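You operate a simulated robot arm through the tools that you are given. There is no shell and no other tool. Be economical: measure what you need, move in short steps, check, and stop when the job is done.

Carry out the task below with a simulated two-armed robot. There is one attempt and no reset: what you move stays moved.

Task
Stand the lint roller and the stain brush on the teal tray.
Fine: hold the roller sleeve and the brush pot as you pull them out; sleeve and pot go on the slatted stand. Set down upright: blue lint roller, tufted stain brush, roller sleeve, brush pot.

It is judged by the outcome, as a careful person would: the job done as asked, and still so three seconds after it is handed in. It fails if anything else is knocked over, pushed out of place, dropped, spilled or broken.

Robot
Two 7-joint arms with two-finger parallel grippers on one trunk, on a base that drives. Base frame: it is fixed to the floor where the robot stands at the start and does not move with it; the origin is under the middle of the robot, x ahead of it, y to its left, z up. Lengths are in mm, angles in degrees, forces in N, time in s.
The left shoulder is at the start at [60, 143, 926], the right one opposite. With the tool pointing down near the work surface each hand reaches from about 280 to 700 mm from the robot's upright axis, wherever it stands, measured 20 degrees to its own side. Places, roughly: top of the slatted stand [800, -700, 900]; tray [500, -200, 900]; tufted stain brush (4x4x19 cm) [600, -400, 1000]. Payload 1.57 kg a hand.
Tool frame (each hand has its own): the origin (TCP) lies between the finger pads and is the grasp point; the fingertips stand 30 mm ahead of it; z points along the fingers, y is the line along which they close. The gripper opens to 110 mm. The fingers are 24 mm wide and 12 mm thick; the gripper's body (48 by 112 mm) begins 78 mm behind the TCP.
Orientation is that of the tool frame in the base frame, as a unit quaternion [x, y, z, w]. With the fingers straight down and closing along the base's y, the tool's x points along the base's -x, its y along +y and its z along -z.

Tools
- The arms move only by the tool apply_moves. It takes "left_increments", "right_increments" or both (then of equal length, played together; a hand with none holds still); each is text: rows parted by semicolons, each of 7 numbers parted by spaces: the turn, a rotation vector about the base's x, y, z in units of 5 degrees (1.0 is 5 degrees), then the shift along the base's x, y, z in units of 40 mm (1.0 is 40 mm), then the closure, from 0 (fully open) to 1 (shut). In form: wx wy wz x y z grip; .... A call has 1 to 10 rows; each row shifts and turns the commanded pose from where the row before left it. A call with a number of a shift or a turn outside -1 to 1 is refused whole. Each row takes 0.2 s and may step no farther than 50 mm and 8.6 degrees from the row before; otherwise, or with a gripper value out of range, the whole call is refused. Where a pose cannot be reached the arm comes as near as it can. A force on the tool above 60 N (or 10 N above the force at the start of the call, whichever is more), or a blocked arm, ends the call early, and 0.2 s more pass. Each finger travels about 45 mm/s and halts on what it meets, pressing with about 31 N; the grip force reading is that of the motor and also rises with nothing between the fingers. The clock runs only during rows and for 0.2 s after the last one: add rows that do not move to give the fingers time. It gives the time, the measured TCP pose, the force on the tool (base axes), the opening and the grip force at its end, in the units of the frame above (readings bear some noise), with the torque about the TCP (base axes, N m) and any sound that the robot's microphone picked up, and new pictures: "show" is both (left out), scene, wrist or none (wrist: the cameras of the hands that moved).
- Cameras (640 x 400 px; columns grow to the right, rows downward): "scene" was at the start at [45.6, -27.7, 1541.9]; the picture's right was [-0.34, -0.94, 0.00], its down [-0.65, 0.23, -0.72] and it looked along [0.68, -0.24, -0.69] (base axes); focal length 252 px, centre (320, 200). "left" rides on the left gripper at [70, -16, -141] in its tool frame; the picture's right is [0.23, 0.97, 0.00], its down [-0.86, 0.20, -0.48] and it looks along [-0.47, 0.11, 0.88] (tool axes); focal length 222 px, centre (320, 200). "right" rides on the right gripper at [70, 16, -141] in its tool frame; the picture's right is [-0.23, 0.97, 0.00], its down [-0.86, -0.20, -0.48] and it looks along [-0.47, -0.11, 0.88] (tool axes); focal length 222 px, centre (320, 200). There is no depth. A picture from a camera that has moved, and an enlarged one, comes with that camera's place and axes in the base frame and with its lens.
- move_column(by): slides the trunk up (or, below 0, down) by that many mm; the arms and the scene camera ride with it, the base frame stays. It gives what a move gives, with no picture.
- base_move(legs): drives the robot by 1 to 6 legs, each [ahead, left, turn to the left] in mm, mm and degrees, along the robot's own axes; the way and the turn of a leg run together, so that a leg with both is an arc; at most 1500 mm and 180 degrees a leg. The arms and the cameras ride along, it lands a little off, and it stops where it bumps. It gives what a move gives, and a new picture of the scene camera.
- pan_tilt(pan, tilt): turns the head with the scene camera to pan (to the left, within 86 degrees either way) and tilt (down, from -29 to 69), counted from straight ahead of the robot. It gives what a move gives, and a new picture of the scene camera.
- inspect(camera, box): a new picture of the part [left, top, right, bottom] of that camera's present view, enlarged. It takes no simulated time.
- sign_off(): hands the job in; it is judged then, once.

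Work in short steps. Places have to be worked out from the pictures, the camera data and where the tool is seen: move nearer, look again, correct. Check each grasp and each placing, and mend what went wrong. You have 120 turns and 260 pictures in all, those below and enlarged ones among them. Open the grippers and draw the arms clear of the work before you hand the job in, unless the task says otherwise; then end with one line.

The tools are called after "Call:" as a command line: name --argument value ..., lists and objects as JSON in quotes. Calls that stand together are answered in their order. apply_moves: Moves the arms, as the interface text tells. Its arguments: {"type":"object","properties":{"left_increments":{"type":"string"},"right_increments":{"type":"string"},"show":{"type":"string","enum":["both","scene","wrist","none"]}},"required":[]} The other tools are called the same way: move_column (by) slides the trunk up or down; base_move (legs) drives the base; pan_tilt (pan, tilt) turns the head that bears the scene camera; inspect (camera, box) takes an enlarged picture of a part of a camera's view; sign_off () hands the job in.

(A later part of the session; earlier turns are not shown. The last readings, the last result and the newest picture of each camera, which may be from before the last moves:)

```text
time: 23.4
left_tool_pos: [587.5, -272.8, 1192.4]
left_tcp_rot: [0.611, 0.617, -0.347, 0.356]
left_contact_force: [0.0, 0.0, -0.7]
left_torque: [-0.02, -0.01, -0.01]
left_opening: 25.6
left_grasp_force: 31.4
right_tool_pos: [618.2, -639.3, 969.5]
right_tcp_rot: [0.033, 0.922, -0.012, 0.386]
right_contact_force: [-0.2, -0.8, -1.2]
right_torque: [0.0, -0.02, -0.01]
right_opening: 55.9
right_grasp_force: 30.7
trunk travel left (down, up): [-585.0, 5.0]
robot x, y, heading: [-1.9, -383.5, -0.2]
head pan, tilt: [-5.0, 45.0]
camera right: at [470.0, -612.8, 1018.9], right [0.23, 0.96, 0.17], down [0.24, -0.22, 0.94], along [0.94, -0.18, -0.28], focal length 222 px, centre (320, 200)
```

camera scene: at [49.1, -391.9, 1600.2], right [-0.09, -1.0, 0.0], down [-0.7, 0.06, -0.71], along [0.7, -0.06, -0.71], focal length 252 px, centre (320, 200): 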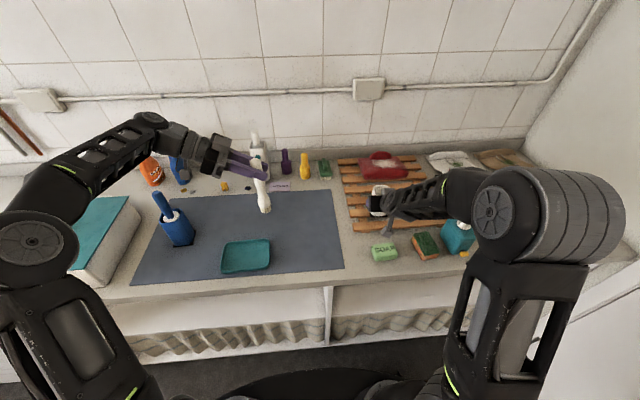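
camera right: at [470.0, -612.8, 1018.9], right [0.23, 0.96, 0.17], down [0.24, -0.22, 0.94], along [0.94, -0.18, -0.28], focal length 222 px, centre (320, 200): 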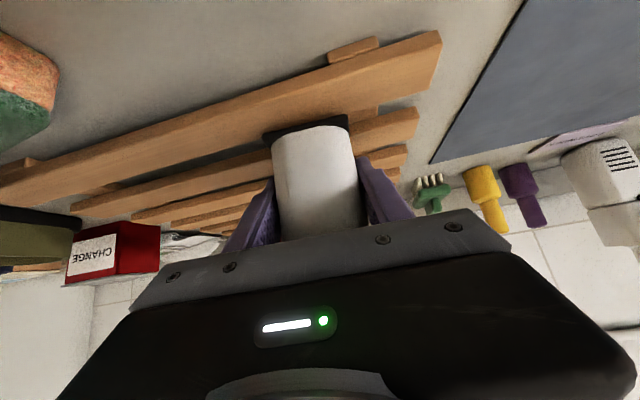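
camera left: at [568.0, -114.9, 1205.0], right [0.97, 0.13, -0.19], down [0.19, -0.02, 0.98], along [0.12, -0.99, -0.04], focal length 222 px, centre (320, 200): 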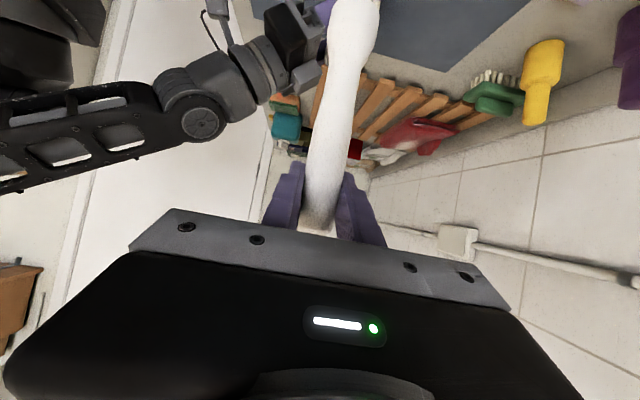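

The foot's front edge lies over the rear of slat 1. I lower further in fine steps.

Call:
apply_moves --right_increments "0 0 0 0 0 -.13 .7;0 0 0 0 0 -.13 .7;0 0 0 0 0 -.1 .7;0 0 0 0 0 0 .7" --show "wrist"

```text
time: 24.4
left_tool_pos: [583.2, -271.8, 1194.3]
left_tcp_rot: [0.611, 0.616, -0.346, 0.357]
left_contact_force: [-0.3, -0.4, -0.4]
left_torque: [0.0, -0.01, 0.0]
left_opening: 25.5
left_grasp_force: 30.1
right_tool_pos: [618.5, -639.4, 960.7]
right_tcp_rot: [0.034, 0.919, -0.013, 0.393]
right_contact_force: [1.8, -3.2, 35.8]
right_torque: [-0.27, 0.56, 0.04]
right_opening: 56.0
right_grasp_force: 31.3
trunk travel left (down, up): [-585.0, 5.0]
robot x, y, heading: [-2.4, -383.8, -0.3]
head pan, tilt: [-5.0, 45.0]
camera right: at [470.3, -612.4, 1008.6], right [0.23, 0.96, 0.17], down [0.23, -0.22, 0.95], along [0.95, -0.18, -0.27], focal length 222 px, centre (320, 200)
```

right: 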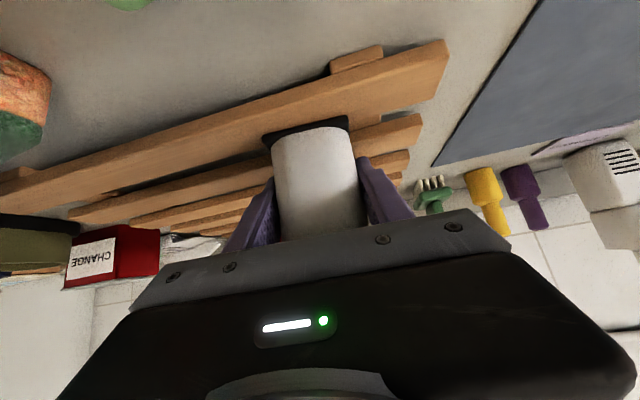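

Contact came at TCP z≈961, with 36 N. I ease up 4 mm to relieve the press.

Call:
apply_moves --right_increments "0 0 0 0 0 .1 .7;0 0 0 0 0 .0 .7" --show "none"

Call:
inspect --camera "right" --box '[180, 60, 460, 235]'

```text
time: 25.0
left_tool_pos: [585.7, -271.6, 1193.4]
left_tcp_rot: [0.611, 0.617, -0.346, 0.357]
left_contact_force: [-0.4, 0.1, -0.5]
left_torque: [0.03, 0.06, -0.02]
left_opening: 25.4
left_grasp_force: 30.9
right_tool_pos: [620.2, -640.2, 962.2]
right_tcp_rot: [0.034, 0.92, -0.014, 0.389]
right_contact_force: [7.5, -3.6, 19.1]
right_torque: [-0.43, -0.69, 0.03]
right_opening: 55.8
right_grasp_force: 30.4
trunk travel left (down, up): [-585.0, 5.0]
robot x, y, heading: [2.4, -383.3, 0.2]
head pan, tilt: [-5.0, 45.0]
```

```text
2.29 times, centred on (320, 148) of right
camera zoom: at [470.5, -612.5, 1009.6], right [0.23, 0.96, 0.16], down [0.24, -0.22, 0.95], along [0.94, -0.18, -0.28], focal length 508 px, centre (320, 320)
```

zoom: 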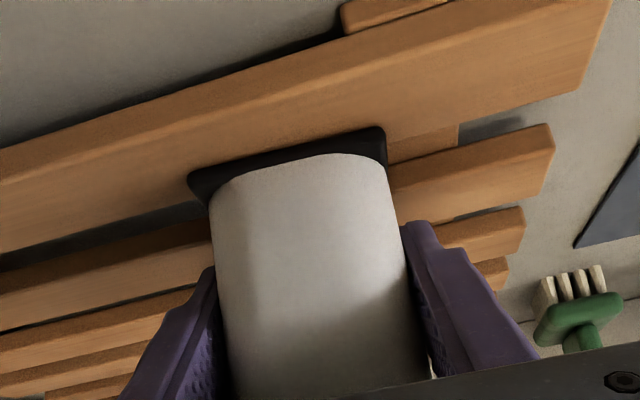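

The foot rests about 15 mm onto slat 1 and the rest on slat 2. I relieve slightly more and then open.

Call:
apply_moves --right_increments "0 0 0 -.02 0 .05 .7;0 0 0 0 0 0 .6;0 0 0 0 0 0 .4;0 0 0 0 0 0 .2;0 0 0 0 0 0 0;0 0 0 0 0 0 0;0 0 0 0 0 0 0"

Call:
inspect --camera "right" --box '[180, 60, 460, 235]'

```text
time: 26.6
left_tool_pos: [586.9, -272.5, 1192.5]
left_tcp_rot: [0.61, 0.617, -0.346, 0.357]
left_contact_force: [0.3, -0.6, -0.6]
left_torque: [0.01, -0.02, 0.0]
left_opening: 25.7
left_grasp_force: 31.3
right_tool_pos: [616.7, -638.2, 961.3]
right_tcp_rot: [0.034, 0.922, -0.012, 0.386]
right_contact_force: [0.6, 1.1, 0.0]
right_torque: [0.0, -0.02, -0.01]
right_opening: 110.1
right_grasp_force: 0.1
trunk travel left (down, up): [-585.0, 5.0]
robot x, y, heading: [-0.7, -382.9, 0.1]
head pan, tilt: [-5.0, 45.0]
camera scene: at [48.9, -391.5, 1600.2], right [-0.09, -1.0, 0.0], down [-0.7, 0.06, -0.71], along [0.7, -0.06, -0.71], focal length 252 px, centre (320, 200)
camera right: at [469.0, -612.3, 1011.0], right [0.23, 0.96, 0.17], down [0.24, -0.22, 0.94], along [0.94, -0.18, -0.28], focal length 222 px, centre (320, 200)
```

scene: 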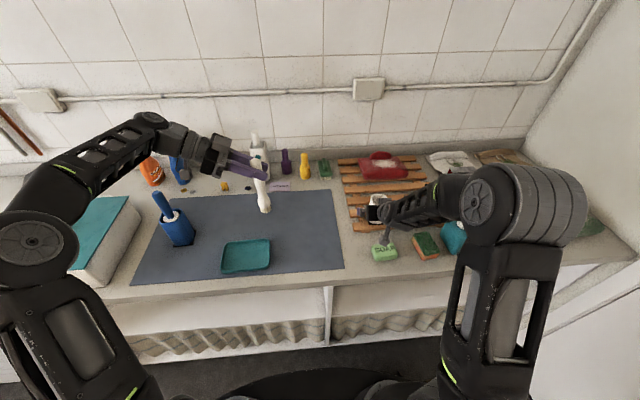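
right: 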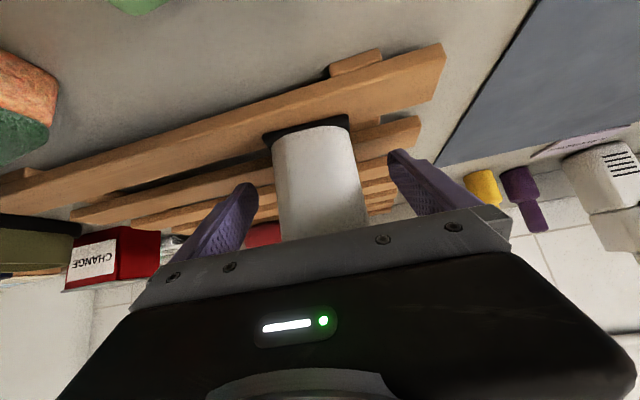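

```text
2.29 times, centred on (320, 148) of right
camera zoom: at [469.0, -612.3, 1011.0], right [0.23, 0.96, 0.17], down [0.24, -0.22, 0.94], along [0.94, -0.18, -0.28], focal length 508 px, centre (320, 320)
```

zoom: 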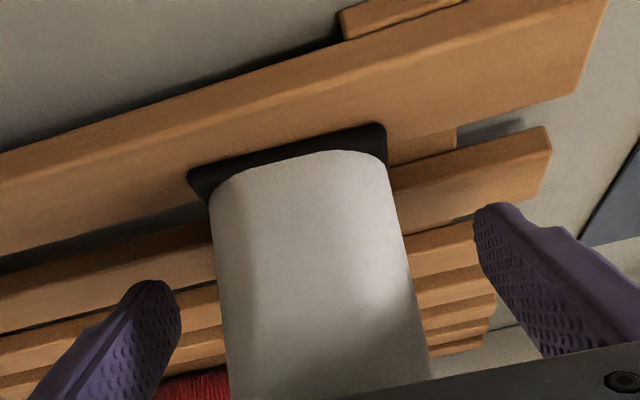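

The pot stands freely on the slats. I back the right hand straight out.

Call:
apply_moves --right_increments "0 0 0 -.8 0 .1 0;0 0 0 -.9 0 .2 0;0 0 0 -.9 0 .4 0;0 0 0 -.7 0 .7 0;0 0 0 -.3 -.5 .5 0"

Call:
inspect --camera "scene" --box '[320, 150, 480, 250]'

Call:
inspect --camera "scene" --box '[140, 140, 340, 290]'

```text
time: 27.8
left_tool_pos: [584.8, -271.5, 1192.5]
left_tcp_rot: [0.611, 0.616, -0.347, 0.356]
left_contact_force: [-0.8, -0.4, -0.8]
left_torque: [0.02, -0.02, 0.01]
left_opening: 25.1
left_grasp_force: 30.9
right_tool_pos: [472.5, -659.6, 1037.3]
right_tcp_rot: [0.034, 0.921, -0.012, 0.387]
right_contact_force: [-0.5, -0.1, -0.1]
right_torque: [-0.02, 0.0, 0.0]
right_opening: 109.9
right_grasp_force: 0.0
trunk travel left (down, up): [-585.0, 5.0]
robot x, y, heading: [2.9, -386.4, 0.1]
head pan, tilt: [-5.0, 45.0]
camera scene: at [48.2, -391.6, 1600.2], right [-0.09, -1.0, 0.0], down [-0.7, 0.06, -0.71], along [0.7, -0.06, -0.71], focal length 252 px, centre (320, 200)
camera right: at [323.8, -633.1, 1087.0], right [0.23, 0.96, 0.17], down [0.24, -0.22, 0.94], along [0.94, -0.18, -0.28], focal length 222 px, centre (320, 200)
```

scene: 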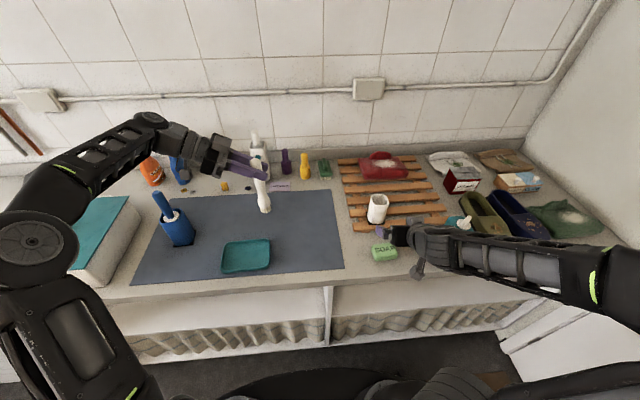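
right: 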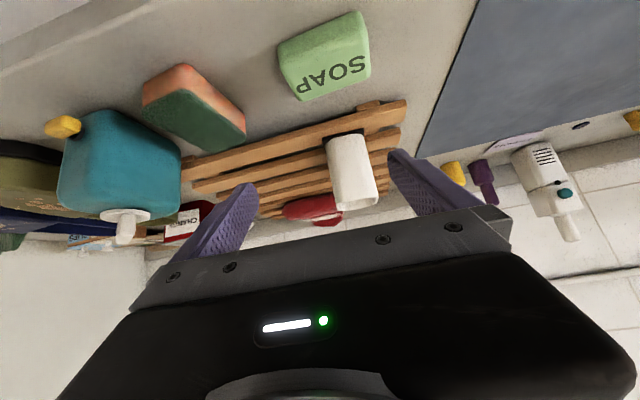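

```text
4.00 times, centred on (400, 200) of scene
camera zoom: at [48.2, -391.6, 1600.2], right [-0.09, -1.0, 0.0], down [-0.7, 0.06, -0.71], along [0.7, -0.06, -0.71], focal length 1006 px, centre (0, 200)
```

zoom: 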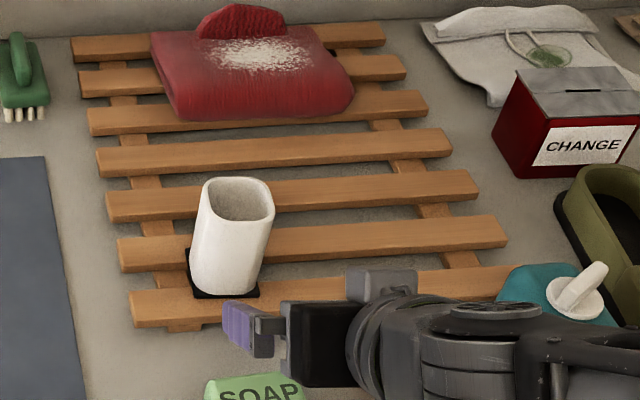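

```text
2.67 times, centred on (240, 215) of scene
camera zoom: at [48.2, -391.6, 1600.2], right [-0.09, -1.0, 0.0], down [-0.7, 0.06, -0.71], along [0.7, -0.06, -0.71], focal length 671 px, centre (533, 160)
```

zoom: 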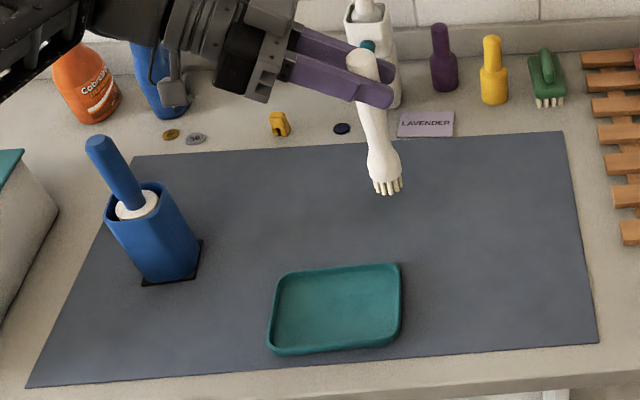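

The pot stands upright across two slats. The tray spans about x 464–559 and y −273..−131, so the brush goes at (512,-238). I move there, yawing the left hand +30° so that its wrist stays clear of the roller.

Call:
apply_moves --left_increments "0 0 1 -.3 .14 0 .85;0 0 1 -.3 .14 0 .85;0 0 1 -.3 .14 0 .85;0 0 1 -.3 .14 0 .85;0 0 1 -.3 .14 0 .85;0 0 1 -.3 .14 0 .85;0 0 0 0 0 -.7 .85;0 0 0 0 0 -.8 .85;0 0 0 0 0 0 .85"

Call:
inspect --camera "scene" --box '[190, 150, 340, 290]'

```text
time: 29.8
left_tool_pos: [512.4, -238.5, 1132.3]
left_tcp_rot: [0.43, 0.754, -0.242, 0.433]
left_contact_force: [-0.7, 0.7, -1.8]
left_torque: [-0.02, 0.03, 0.0]
left_opening: 25.6
left_grasp_force: 30.9
right_tool_pos: [472.8, -659.5, 1036.5]
right_tcp_rot: [0.034, 0.921, -0.012, 0.387]
right_contact_force: [0.6, 0.6, 0.9]
right_torque: [-0.03, 0.0, -0.01]
right_opening: 110.1
right_grasp_force: 0.0
trunk travel left (down, up): [-585.0, 5.0]
robot x, y, heading: [0.0, -388.9, -0.2]
head pan, tilt: [-5.0, 45.0]
camera scene: at [48.8, -391.6, 1600.2], right [-0.09, -1.0, 0.0], down [-0.7, 0.06, -0.71], along [0.7, -0.06, -0.71], focal length 252 px, centre (320, 200)
camera left: at [420.5, -111.4, 1143.9], right [0.78, 0.6, -0.19], down [0.18, 0.08, 0.98], along [0.6, -0.8, -0.04], focal length 222 px, centre (320, 200)
```

scene: 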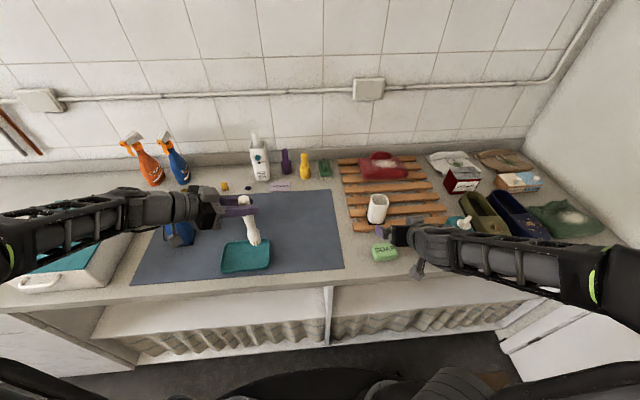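
left: 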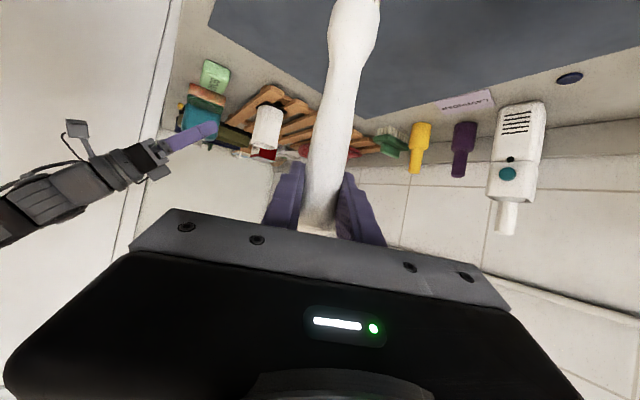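

```text
2.86 times, centred on (265, 220) of scene
camera zoom: at [48.8, -391.6, 1600.2], right [-0.09, -1.0, 0.0], down [-0.7, 0.06, -0.71], along [0.7, -0.06, -0.71], focal length 719 px, centre (477, 143)
```

zoom: 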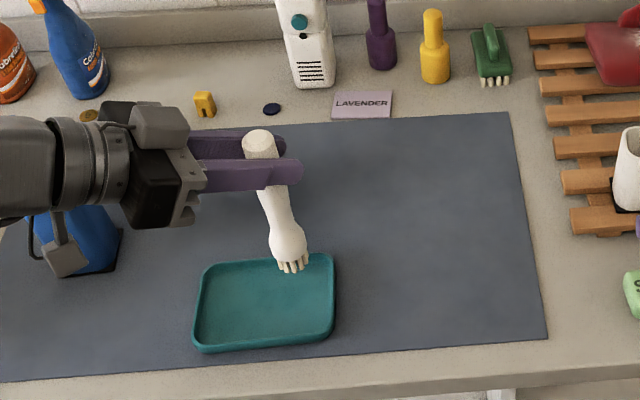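

The brush hangs almost vertical over the right part of the tray. I lower it most of the way and look.

Call:
apply_moves --left_increments "0 0 0 0 0 -.6 .85;0 0 0 0 0 -.5 .85;0 0 0 0 0 0 .85" --show "none"

Call:
inspect --camera "scene" --box '[190, 170, 310, 290]'

```text
time: 30.6
left_tool_pos: [512.3, -238.2, 1088.6]
left_tcp_rot: [0.43, 0.754, -0.242, 0.434]
left_contact_force: [0.1, -0.4, -0.9]
left_torque: [-0.03, 0.02, -0.01]
left_opening: 25.3
left_grasp_force: 30.8
right_tool_pos: [473.9, -659.1, 1038.3]
right_tcp_rot: [0.033, 0.922, -0.012, 0.386]
right_contact_force: [-0.2, -0.4, -0.6]
right_torque: [-0.01, -0.04, -0.02]
right_opening: 110.1
right_grasp_force: 0.1
trunk travel left (down, up): [-585.0, 5.0]
robot x, y, heading: [4.5, -386.6, -0.1]
head pan, tilt: [-5.0, 45.0]
```

```text
3.33 times, centred on (250, 230) of scene
camera zoom: at [48.7, -391.6, 1600.3], right [-0.09, -1.0, 0.0], down [-0.7, 0.06, -0.71], along [0.7, -0.06, -0.71], focal length 839 px, centre (553, 100)
```

zoom: 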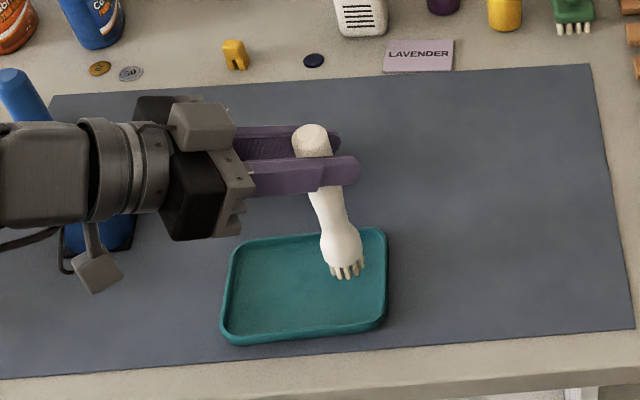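

The tufts are nearly at the tray floor. I lower the last ~15 mm in fine steps.

Call:
apply_moves --left_increments "0 0 0 0 0 -.1 .85;0 0 0 0 0 -.1 .85;0 0 0 0 0 -.1 .85;0 0 0 0 0 0 .85" --show "none"

Call:
inspect --camera "scene" --box '[190, 170, 310, 290]'

```text
time: 31.6
left_tool_pos: [513.1, -237.9, 1077.3]
left_tcp_rot: [0.43, 0.754, -0.242, 0.434]
left_contact_force: [0.8, 0.7, -0.1]
left_torque: [0.0, 0.01, 0.01]
left_opening: 25.5
left_grasp_force: 30.9
right_tool_pos: [473.0, -660.2, 1037.9]
right_tcp_rot: [0.034, 0.922, -0.013, 0.387]
right_contact_force: [-0.4, -0.4, 0.6]
right_torque: [-0.03, 0.03, -0.01]
right_opening: 109.9
right_grasp_force: 0.1
trunk travel left (down, up): [-585.0, 5.0]
robot x, y, heading: [-0.5, -385.3, 0.1]
head pan, tilt: [-5.0, 45.0]
```

```text
3.33 times, centred on (250, 230) of scene
camera zoom: at [48.8, -391.6, 1600.2], right [-0.09, -1.0, 0.0], down [-0.7, 0.06, -0.71], along [0.7, -0.06, -0.71], focal length 839 px, centre (553, 100)
```

zoom: 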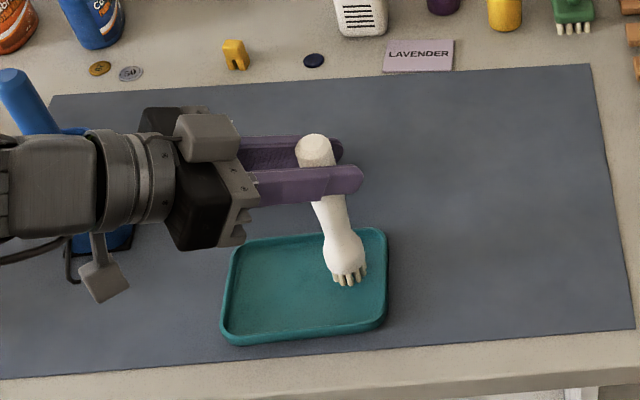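

Call:
apply_moves --left_increments "0 0 0 0 0 -.06 .85;0 0 0 0 0 -.06 .85;0 0 0 0 0 0 .85" --show "none"

```text
time: 32.4
left_tool_pos: [511.7, -239.1, 1072.2]
left_tcp_rot: [0.43, 0.754, -0.242, 0.434]
left_contact_force: [-0.2, 0.0, -0.5]
left_torque: [0.0, 0.01, 0.0]
left_opening: 25.2
left_grasp_force: 30.7
right_tool_pos: [472.7, -659.9, 1038.0]
right_tcp_rot: [0.034, 0.922, -0.012, 0.386]
right_contact_force: [0.1, 0.8, -0.6]
right_torque: [-0.04, 0.01, 0.05]
right_opening: 110.0
right_grasp_force: 0.0
trunk travel left (down, up): [-585.0, 5.0]
robot x, y, heading: [1.2, -384.7, 0.1]
head pan, tilt: [-5.0, 45.0]
```

No contact yet at 1072, so I continue in the same fine steps.

Call:
apply_moves --left_increments "0 0 0 0 0 -.06 .85;0 0 0 0 0 -.06 .85;0 0 0 0 0 0 .85" --show "none"

Call:
inspect --camera "scene" --box '[220, 190, 300, 270]'

```text
time: 33.2
left_tool_pos: [514.7, -238.7, 1066.7]
left_tcp_rot: [0.429, 0.754, -0.241, 0.435]
left_contact_force: [0.0, 0.2, -1.2]
left_torque: [0.0, 0.02, 0.0]
left_opening: 25.1
left_grasp_force: 31.2
right_tool_pos: [473.1, -660.1, 1038.4]
right_tcp_rot: [0.034, 0.921, -0.013, 0.387]
right_contact_force: [-0.5, 0.5, 0.4]
right_torque: [0.0, -0.03, -0.01]
right_opening: 110.0
right_grasp_force: 0.0
trunk travel left (down, up): [-585.0, 5.0]
robot x, y, heading: [0.7, -383.4, -0.1]
head pan, tilt: [-5.0, 45.0]
```

```text
5.00 times, centred on (260, 230) of scene
camera zoom: at [48.8, -391.6, 1600.2], right [-0.09, -1.0, 0.0], down [-0.7, 0.06, -0.71], along [0.7, -0.06, -0.71], focal length 1258 px, centre (620, 50)
```

zoom: 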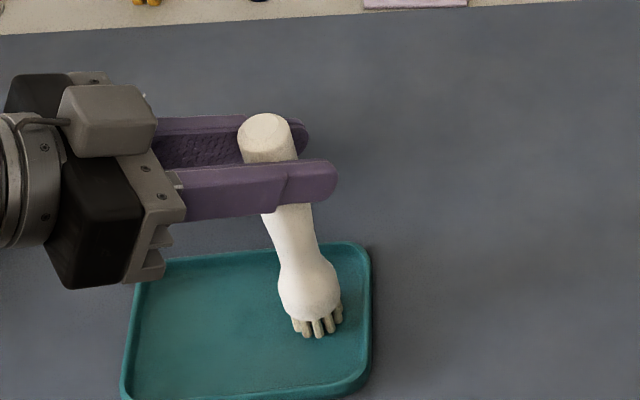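

Call:
apply_moves --left_increments "0 0 0 0 0 -.06 .85;0 0 0 0 0 -.06 .85;0 0 0 0 0 -.06 .85;0 0 0 0 0 0 .85" --show "none"

Call:
inspect --camera "scene" --box '[220, 190, 300, 270]'

```text
time: 34.2
left_tool_pos: [511.7, -239.0, 1064.1]
left_tcp_rot: [0.43, 0.753, -0.241, 0.437]
left_contact_force: [0.8, 2.6, 25.9]
left_torque: [0.32, -0.03, 0.02]
left_opening: 25.0
left_grasp_force: 31.1
right_tool_pos: [470.7, -660.6, 1037.8]
right_tcp_rot: [0.034, 0.921, -0.012, 0.387]
right_contact_force: [-0.5, -0.9, -1.1]
right_torque: [0.0, -0.01, -0.02]
right_opening: 109.8
right_grasp_force: 0.1
trunk travel left (down, up): [-585.0, 5.0]
robot x, y, heading: [-1.3, -384.4, 0.1]
head pan, tilt: [-5.0, 45.0]
```

```text
5.00 times, centred on (260, 230) of scene
camera zoom: at [46.6, -391.8, 1600.7], right [-0.09, -1.0, 0.0], down [-0.7, 0.06, -0.71], along [0.71, -0.06, -0.71], focal length 1258 px, centre (620, 50)
```

zoom: 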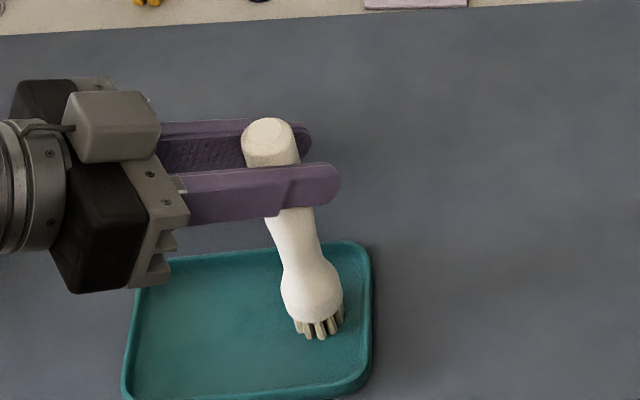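

Contact with the tray floor gives 26 N. I ease up and open the fingers.

Call:
apply_moves --left_increments "0 0 0 0 0 .09 .85;0 0 0 0 0 0 .85;0 0 0 0 0 0 .75;0 0 0 0 0 0 .65;0 0 0 0 0 0 .5;0 0 0 0 0 0 .4;0 0 0 0 0 0 .4" --show "none"

Call:
inspect --camera "scene" --box '[220, 190, 300, 270]'

```text
time: 35.8
left_tool_pos: [512.4, -239.8, 1063.5]
left_tcp_rot: [0.431, 0.753, -0.243, 0.434]
left_contact_force: [0.5, 0.1, -1.0]
left_torque: [0.02, 0.0, -0.01]
left_opening: 66.0
left_grasp_force: 0.0
right_tool_pos: [472.3, -660.5, 1036.6]
right_tcp_rot: [0.034, 0.922, -0.012, 0.386]
right_contact_force: [0.1, -0.5, -0.5]
right_torque: [-0.01, 0.0, -0.03]
right_opening: 110.0
right_grasp_force: 0.0
trunk travel left (down, up): [-585.0, 5.0]
robot x, y, heading: [0.1, -385.8, 0.1]
head pan, tilt: [-5.0, 45.0]
```

```text
5.00 times, centred on (260, 230) of scene
camera zoom: at [48.7, -391.6, 1600.2], right [-0.09, -1.0, 0.0], down [-0.7, 0.06, -0.71], along [0.7, -0.06, -0.71], focal length 1258 px, centre (620, 50)
```

zoom: 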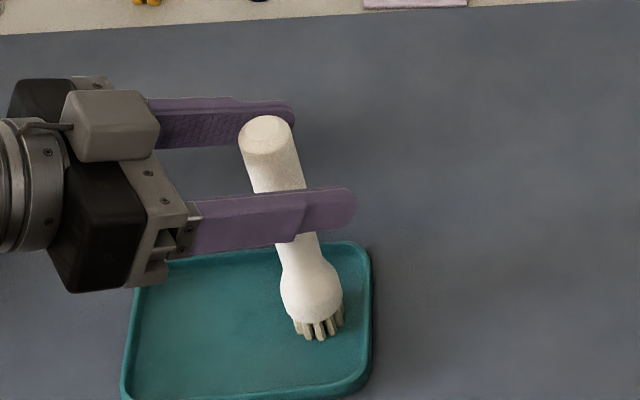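

The brush stands by itself. I retract the left hand back along its fingers.

Call:
apply_moves --left_increments "0 0 0 -.45 .78 .1 .4;0 0 0 -.45 .78 .2 .4;0 0 0 -.5 .7 .4 .4;0 0 0 -.7 .4 .4 .4" --show "scene"

Call:
inspect --camera "scene" --box '[220, 170, 320, 290]'

```text
time: 36.8
left_tool_pos: [427.2, -131.7, 1106.7]
left_tcp_rot: [0.43, 0.753, -0.242, 0.435]
left_contact_force: [0.0, -0.2, -0.1]
left_torque: [-0.03, -0.04, 0.0]
left_opening: 66.1
left_grasp_force: 0.2
right_tool_pos: [473.1, -660.3, 1038.0]
right_tcp_rot: [0.034, 0.921, -0.013, 0.387]
right_contact_force: [-0.8, 0.2, 0.1]
right_torque: [-0.02, 0.04, 0.03]
right_opening: 110.2
right_grasp_force: 0.1
trunk travel left (down, up): [-585.0, 5.0]
robot x, y, heading: [-3.1, -390.2, -0.0]
head pan, tilt: [-5.0, 45.0]
camera scene: at [47.7, -391.8, 1600.3], right [-0.09, -1.0, 0.0], down [-0.7, 0.06, -0.71], along [0.7, -0.06, -0.71], focal length 252 px, centre (320, 200)
```

scene: 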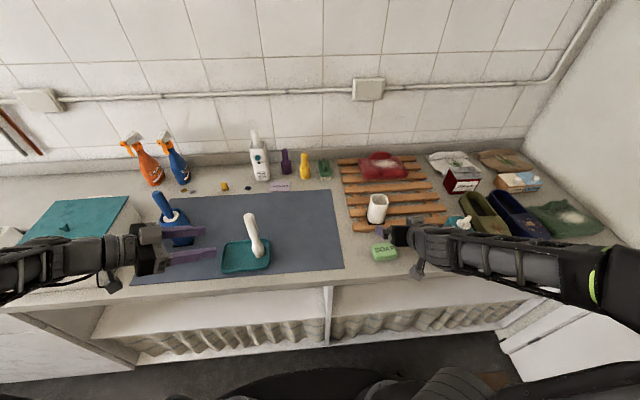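

```text
3.33 times, centred on (270, 230) of scene
camera zoom: at [47.7, -391.8, 1600.3], right [-0.09, -1.0, 0.0], down [-0.7, 0.06, -0.71], along [0.7, -0.06, -0.71], focal length 839 px, centre (487, 100)
```

zoom: 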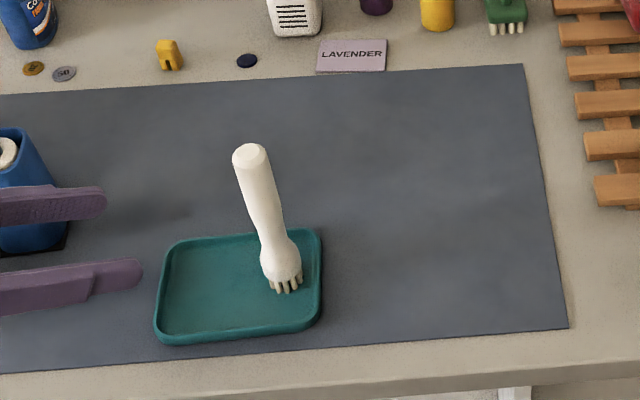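

The brush stands securely in the tray. Next is the roller: I zoom on the sleeve to get its orientation and place.

Call:
inspect --camera "scene" --box '[130, 170, 230, 250]'

Call:
inspect --camera "left" --box '[0, 0, 640, 400]'

```text
5.00 times, centred on (180, 210) of scene
camera zoom: at [47.7, -391.8, 1600.3], right [-0.09, -1.0, 0.0], down [-0.7, 0.06, -0.71], along [0.7, -0.06, -0.71], focal length 1258 px, centre (1020, 150)
```

zoom: 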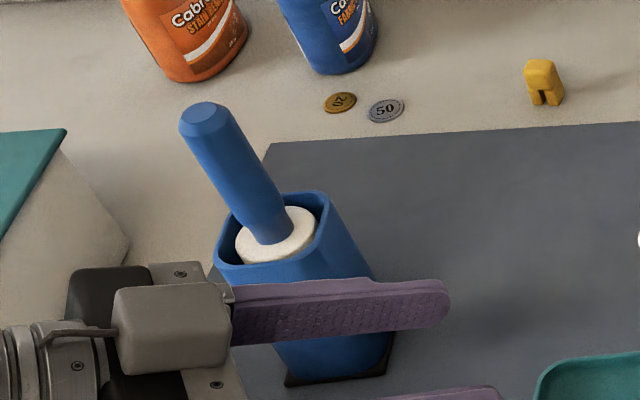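

```text
1.00 times, centred on (320, 200) of left
camera zoom: at [334.7, -5.9, 1118.7], right [0.78, 0.6, -0.19], down [0.17, 0.08, 0.98], along [0.6, -0.8, -0.04], focal length 222 px, centre (320, 200)
```

zoom: 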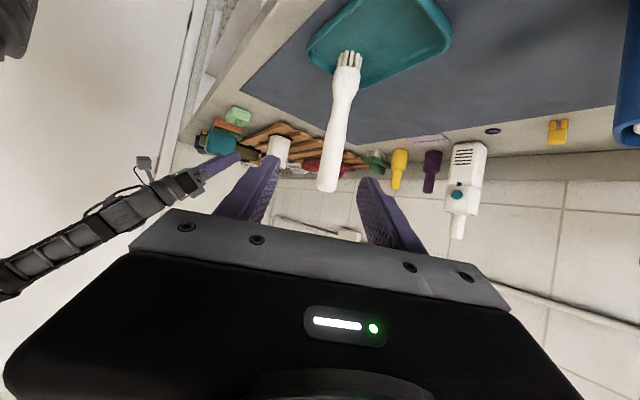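

The sleeve is at about (600,18), nearly square to the base, with its rim at z≈1016 and the handle top at z≈1113. I pull the hands back so they clear the brush while driving left.

Call:
apply_moves --left_increments "0 0 0 -.3 .1 .4 .55;0 0 0 -.3 .1 .4 .55;0 0 0 0 0 0 .55" --right_increments "0 0 0 -.8 0 .5 0;0 0 0 -.8 0 .5 0;0 0 1 -.7 0 .5 0" --show "none"

Call:
base_move --legs '[[0, 412, 0]]'

```text
time: 37.6
left_tool_pos: [404.7, -124.9, 1140.7]
left_tcp_rot: [0.43, 0.754, -0.242, 0.434]
left_contact_force: [-0.7, 1.0, 0.9]
left_torque: [0.03, -0.01, 0.02]
left_opening: 49.6
left_grasp_force: 0.2
right_tool_pos: [415.0, -671.9, 1116.6]
right_tcp_rot: [-0.008, 0.922, 0.006, 0.386]
right_contact_force: [0.0, 0.0, -0.5]
right_torque: [0.0, 0.0, 0.02]
right_opening: 110.1
right_grasp_force: 0.0
right hand out of reach, approached as far as the arm can: row 1, 2, 3
trunk travel left (down, up): [-585.0, 5.0]
robot x, y, heading: [-1.5, -385.6, 0.3]
head pan, tilt: [-5.0, 45.0]
```

```text
time: 40.2
left_tool_pos: [405.7, 289.7, 1138.6]
left_tcp_rot: [0.43, 0.754, -0.242, 0.434]
left_contact_force: [0.0, 0.5, -0.2]
left_torque: [0.01, 0.04, -0.02]
left_opening: 49.6
left_grasp_force: 0.1
right_tool_pos: [415.2, -257.4, 1117.0]
right_tcp_rot: [-0.007, 0.923, 0.004, 0.384]
right_contact_force: [0.2, 0.9, -0.2]
right_torque: [-0.01, 0.03, -0.05]
right_opening: 110.0
right_grasp_force: 0.1
trunk travel left (down, up): [-585.0, 5.0]
robot x, y, heading: [-2.3, 32.2, 0.0]
head pan, tilt: [-5.0, 45.0]
camera scene: at [49.3, 23.6, 1600.3], right [-0.09, -1.0, 0.0], down [-0.7, 0.06, -0.71], along [0.7, -0.06, -0.71], focal length 252 px, centre (320, 200)
```

scene: 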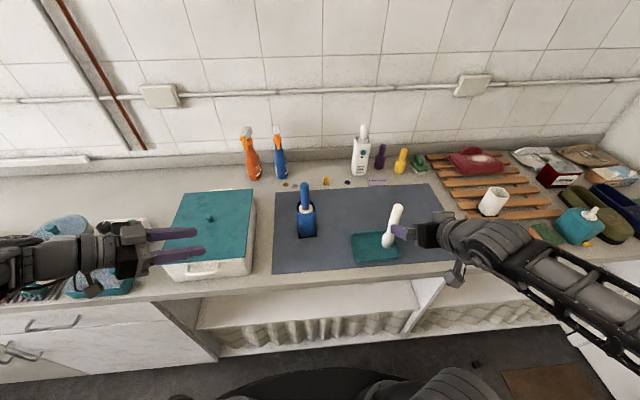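

The drive went cleanly. I zoom on the sleeve and roller and on the tray.

Call:
inspect --camera "scene" --box '[265, 170, 345, 250]'

Call:
inspect --camera "scene" --box '[330, 190, 450, 270]'

Call:
inspect --camera "right" --box '[0, 0, 640, 400]'

```text
5.00 times, centred on (305, 210) of scene
camera zoom: at [49.3, 23.6, 1600.3], right [-0.09, -1.0, 0.0], down [-0.7, 0.06, -0.71], along [0.7, -0.06, -0.71], focal length 1258 px, centre (395, 150)
```

zoom: 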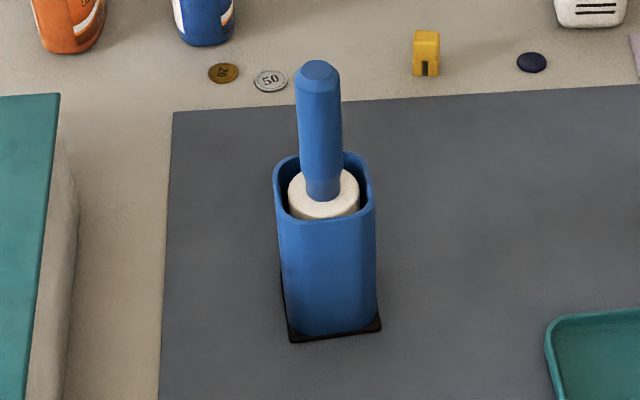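

```text
5.00 times, centred on (390, 230) of scene
camera zoom: at [49.3, 23.6, 1600.3], right [-0.09, -1.0, 0.0], down [-0.7, 0.06, -0.71], along [0.7, -0.06, -0.71], focal length 1258 px, centre (-30, 50)
```

zoom: 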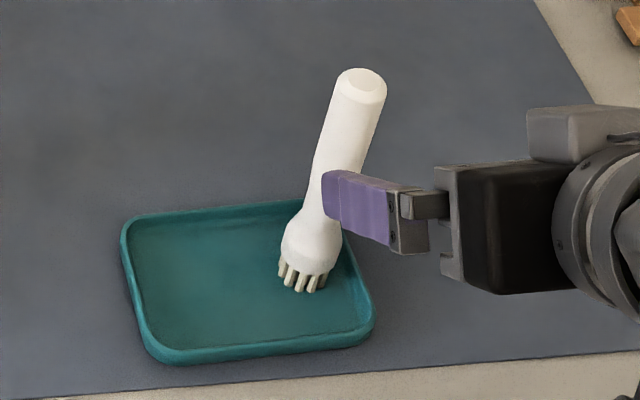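

```text
1.00 times, centred on (320, 200) of right
camera zoom: at [266.0, -243.9, 1166.6], right [0.14, 0.98, 0.16], down [0.26, -0.2, 0.94], along [0.95, -0.09, -0.29], focal length 222 px, centre (320, 200)
```

zoom: 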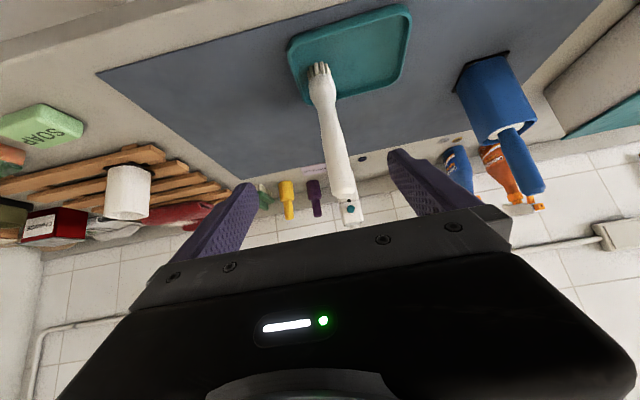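

The sleeve axis is at about (600,21), yawed ~4°, and the roller handle is vertical with its top at z≈1115. I move both hands to pre-grasp: right in front and low, left to the left side.

Call:
apply_moves --left_increments "0 0 -1 .485 -.3 -.1 .6;0 0 -1 .485 -.3 -.1 .6;0 0 -1 .485 -.3 -.1 .6;0 0 -1 .485 -.3 -.1 .6;0 0 -1 .485 -.3 -.1 .6;0 0 0 .485 -.3 -.1 .6;0 0 0 .485 -.3 -.1 .6;0 0 0 .485 -.3 -.1 .6;0 0 0 .485 -.3 -.2 .6;0 0 0 .485 -.3 -.2 .6" --right_increments "0 0 0 0 .695 0 0;0 0 0 0 .695 0 0;0 0 .35 0 .695 0 0;0 0 .35 0 .695 0 0;0 0 0 0 .695 -.65 0;0 0 0 0 .695 -.65 0;0 0 0 0 .695 -.65 0;0 0 0 .5 .695 -.65 0;0 0 0 .5 .695 -.65 0;0 0 0 .5 .695 -.65 0"

```text
time: 42.4
left_tool_pos: [601.4, 169.0, 1091.1]
left_tcp_rot: [0.584, 0.642, -0.331, 0.37]
left_contact_force: [0.0, -0.3, 0.0]
left_torque: [0.02, 0.02, -0.05]
left_opening: 43.8
left_grasp_force: 0.2
right_tool_pos: [511.7, 20.9, 981.5]
right_tcp_rot: [-0.035, 0.922, 0.017, 0.385]
right_contact_force: [0.5, 0.6, -0.6]
right_torque: [-0.02, -0.01, 0.0]
right_opening: 110.1
right_grasp_force: 0.1
right hand out of reach, approached as far as the arm can: row 1, 2, 5, 6, 7
trunk travel left (down, up): [-585.0, 5.0]
robot x, y, heading: [2.8, 28.2, -0.0]
head pan, tilt: [-5.0, 45.0]
camera scene: at [51.2, 23.4, 1600.2], right [-0.09, -1.0, 0.0], down [-0.71, 0.06, -0.71], along [0.7, -0.06, -0.71], focal length 252 px, centre (320, 200)
camera right: at [361.1, 27.2, 1032.6], right [0.08, 0.98, 0.17], down [0.28, -0.18, 0.94], along [0.96, -0.03, -0.29], focal length 222 px, centre (320, 200)
camera left: at [571.1, 324.0, 1102.3], right [0.96, 0.21, -0.19], down [0.19, 0.0, 0.98], along [0.21, -0.98, -0.04], focal length 222 px, centre (320, 200)
```

scene: 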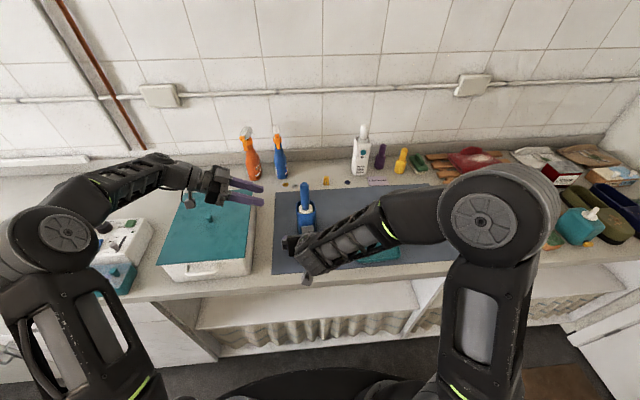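
right: 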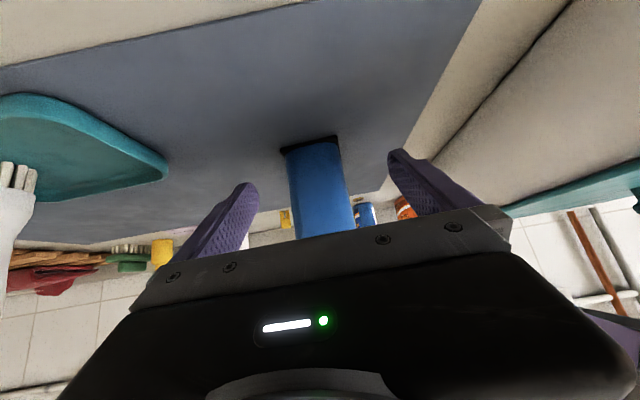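
left: 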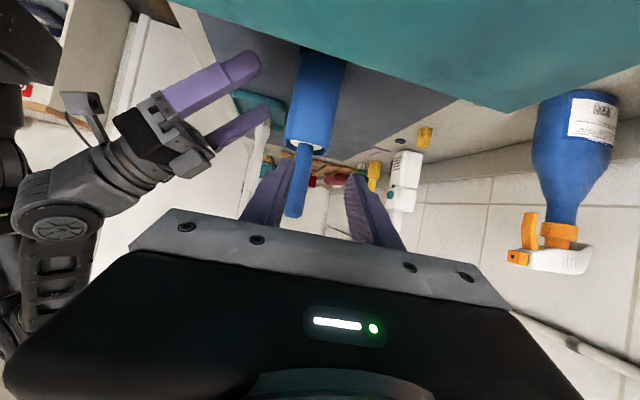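

Both wrist cameras confirm the axis at (600,21). I first check that the brush is undisturbed under the right forearm.

Call:
inspect --camera "left" --box '[200, 40, 400, 200]'

Call:
inspect --camera "right" --box '[0, 60, 240, 320]'

```text
2.50 times, centred on (300, 120) of left
camera zoom: at [571.1, 324.0, 1102.3], right [0.96, 0.21, -0.19], down [0.19, 0.0, 0.98], along [0.21, -0.98, -0.04], focal length 555 px, centre (370, 400)
```

zoom: 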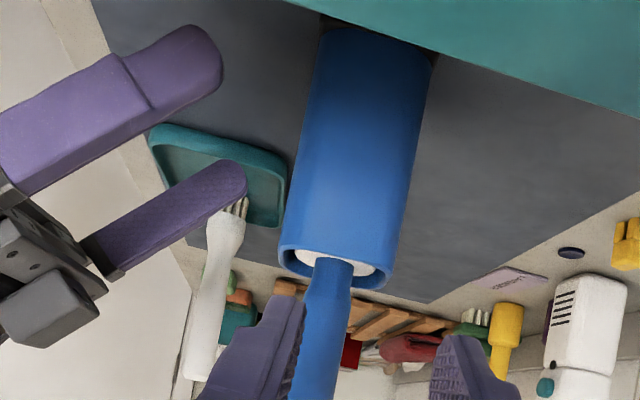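

```text
1.54 times, centred on (120, 190) of right
camera zoom: at [361.1, 27.2, 1032.6], right [0.08, 0.98, 0.17], down [0.28, -0.18, 0.94], along [0.96, -0.03, -0.29], focal length 342 px, centre (628, 215)
```

zoom: 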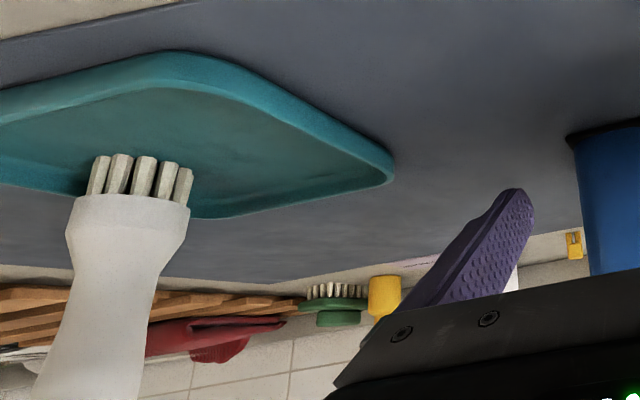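

The brush is upright and clear. I move the right hand forward around the sleeve at z≈960.

Call:
apply_moves --right_increments "0 0 0 .2 0 -.5 0;0 0 0 .6 0 0 0;0 0 0 .7 0 0 0;0 0 0 .62 0 0 0;0 0 0 0 0 0 0"

```text
time: 43.6
left_tool_pos: [600.1, 168.9, 1091.4]
left_tcp_rot: [0.583, 0.642, -0.33, 0.371]
left_contact_force: [0.1, 0.7, -0.1]
left_torque: [0.02, 0.02, -0.02]
left_opening: 43.9
left_grasp_force: 0.1
right_tool_pos: [594.9, 21.0, 963.7]
right_tcp_rot: [-0.034, 0.922, 0.016, 0.385]
right_contact_force: [-0.3, 0.3, -1.0]
right_torque: [0.02, 0.0, 0.0]
right_opening: 110.0
right_grasp_force: 0.0
trunk travel left (down, up): [-585.0, 5.0]
robot x, y, heading: [0.5, 29.1, -0.2]
head pan, tilt: [-5.0, 45.0]
camera scene: at [49.3, 22.6, 1600.3], right [-0.09, -1.0, 0.0], down [-0.7, 0.06, -0.71], along [0.7, -0.06, -0.71], focal length 252 px, centre (320, 200)
camera right: at [444.6, 26.1, 1013.2], right [0.08, 0.98, 0.17], down [0.28, -0.18, 0.94], along [0.96, -0.03, -0.29], focal length 222 px, centre (320, 200)
```

scene: 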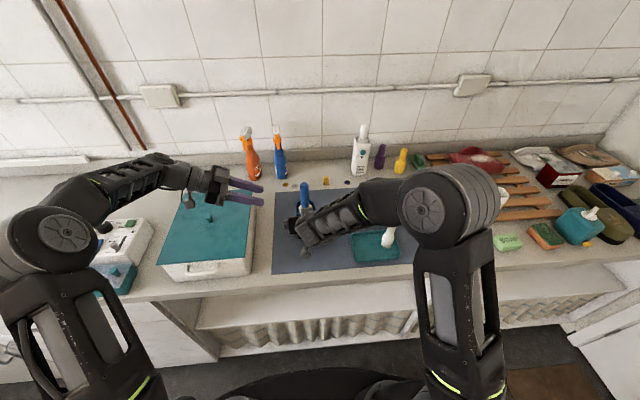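
right: 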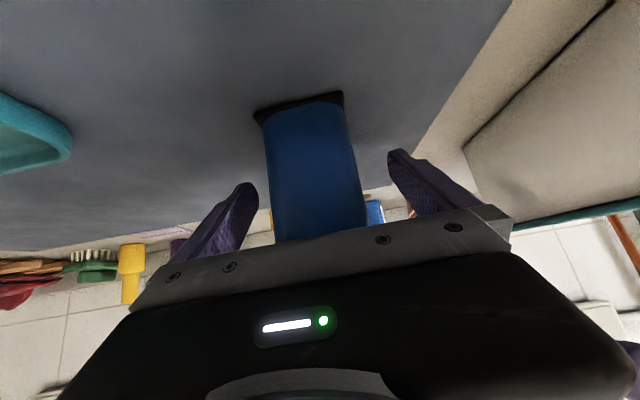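

The sleeve is centred, so I close the right hand on it and check the brush again.

Call:
apply_moves --right_increments "0 0 0 0 0 0 .3;0 0 0 0 0 0 .45;0 0 0 0 0 0 .6;0 0 0 0 0 0 .65;0 0 0 0 0 0 .65;0 0 0 0 0 0 .65" --show "wrist"

Call:
inspect --camera "left" --box '[150, 0, 450, 260]'

Call:
inspect --camera "scene" --box '[270, 160, 450, 270]'

```text
time: 45.0
left_tool_pos: [599.9, 168.7, 1092.0]
left_tcp_rot: [0.583, 0.643, -0.331, 0.371]
left_contact_force: [0.2, -0.4, 0.8]
left_torque: [-0.03, -0.02, 0.0]
left_opening: 44.2
left_grasp_force: 0.0
right_tool_pos: [595.4, 19.7, 962.3]
right_tcp_rot: [-0.034, 0.922, 0.017, 0.384]
right_contact_force: [0.7, -3.4, 1.3]
right_torque: [-0.09, -0.09, -0.08]
right_opening: 62.0
right_grasp_force: 31.2
trunk travel left (down, up): [-585.0, 5.0]
robot x, y, heading: [-3.0, 32.0, -0.3]
head pan, tilt: [-5.0, 45.0]
camera right: at [444.6, 25.7, 1013.2], right [0.08, 0.98, 0.17], down [0.28, -0.18, 0.94], along [0.96, -0.03, -0.29], focal length 222 px, centre (320, 200)
```

right: 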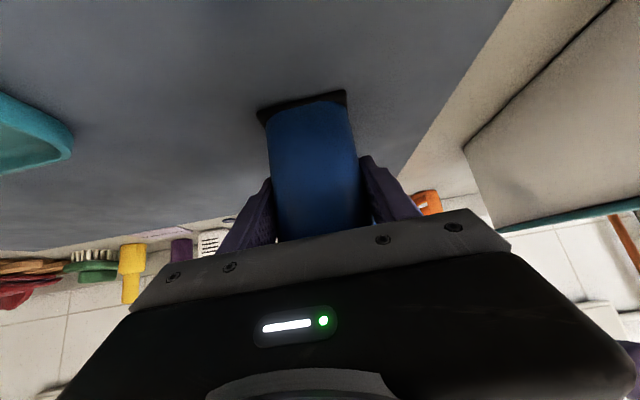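

```text
1.54 times, centred on (300, 130) of left
camera zoom: at [569.6, 323.5, 1103.4], right [0.96, 0.21, -0.19], down [0.19, 0.0, 0.98], along [0.21, -0.98, -0.04], focal length 342 px, centre (351, 308)
```

zoom: 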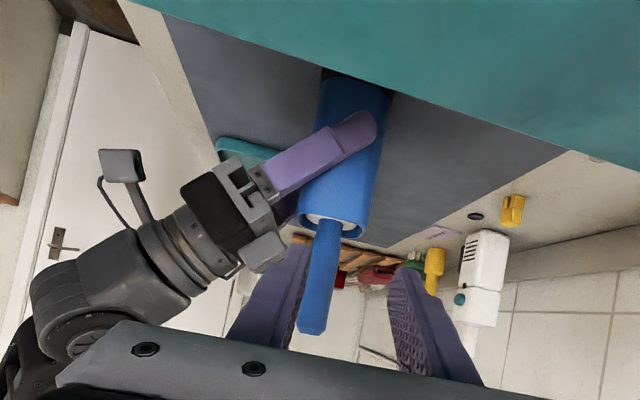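

```text
3.56 times, centred on (360, 215) of scene
camera zoom: at [49.5, 22.2, 1600.2], right [-0.09, -1.0, 0.0], down [-0.7, 0.06, -0.71], along [0.7, -0.06, -0.71], focal length 894 px, centre (178, 147)
```

zoom: 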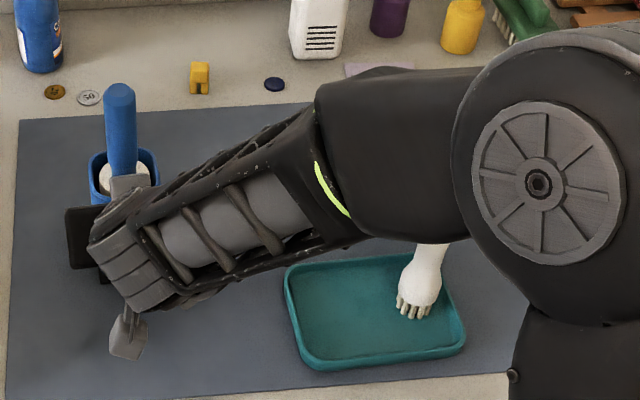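

The sleeve is held (62 mm), and the brush is fine. I bring the left hand in to the roller handle.

Call:
apply_moves --left_increments "0 0 0 0 -.92 0 .6;0 0 0 0 -.92 0 .6;0 0 0 0 -.92 -.04 .6;0 0 0 0 -.92 -.04 .6;0 0 0 0 0 0 .6"

Call:
inspect --camera "scene" --box '[240, 160, 360, 260]'

```text
time: 46.2
left_tool_pos: [600.3, 22.1, 1088.0]
left_tcp_rot: [0.584, 0.641, -0.332, 0.371]
left_contact_force: [0.2, 0.0, -0.4]
left_torque: [-0.03, 0.0, 0.01]
left_opening: 44.0
left_grasp_force: 0.0
right_tool_pos: [595.1, 22.4, 962.8]
right_tcp_rot: [-0.035, 0.922, 0.016, 0.385]
right_contact_force: [0.6, 1.4, -0.1]
right_torque: [-0.1, -0.06, -0.05]
right_opening: 61.7
right_grasp_force: 30.7
trunk travel left (down, up): [-585.0, 5.0]
robot x, y, heading: [3.5, 30.9, -0.0]
head pan, tilt: [-5.0, 45.0]
camera scene: at [49.4, 22.7, 1600.2], right [-0.09, -1.0, 0.0], down [-0.7, 0.06, -0.71], along [0.7, -0.06, -0.71], focal length 252 px, centre (320, 200)
camera left: at [569.4, 176.7, 1100.1], right [0.96, 0.21, -0.19], down [0.19, 0.0, 0.98], along [0.21, -0.98, -0.04], focal length 222 px, centre (320, 200)
```

scene: 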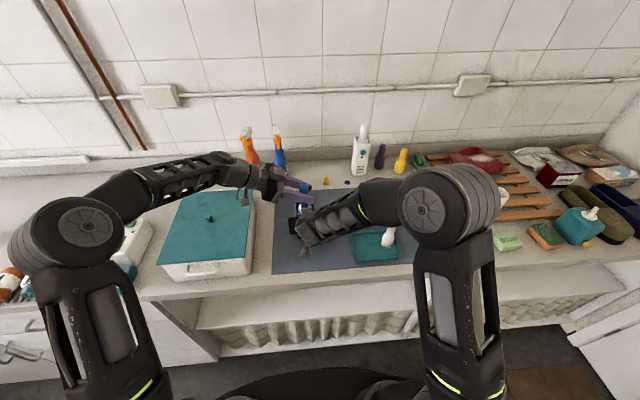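
left: 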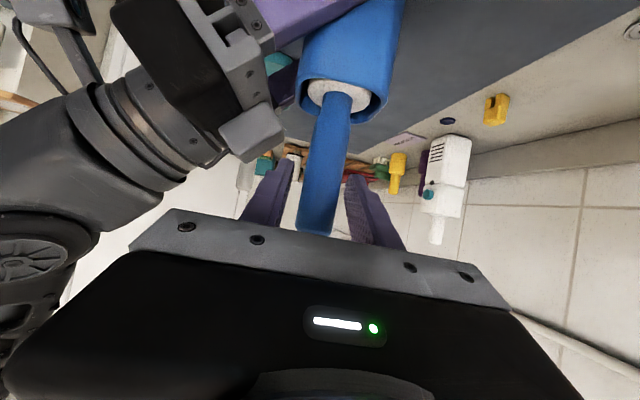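

```text
4.00 times, centred on (300, 210) of scene
camera zoom: at [49.4, 22.7, 1600.2], right [-0.09, -1.0, 0.0], down [-0.7, 0.06, -0.71], along [0.7, -0.06, -0.71], focal length 1006 px, centre (400, 160)
```

zoom: 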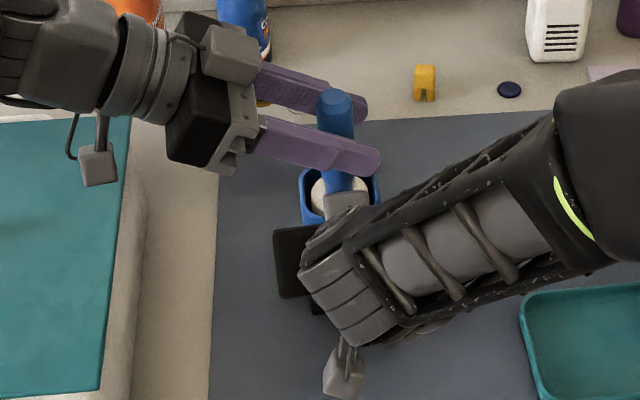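

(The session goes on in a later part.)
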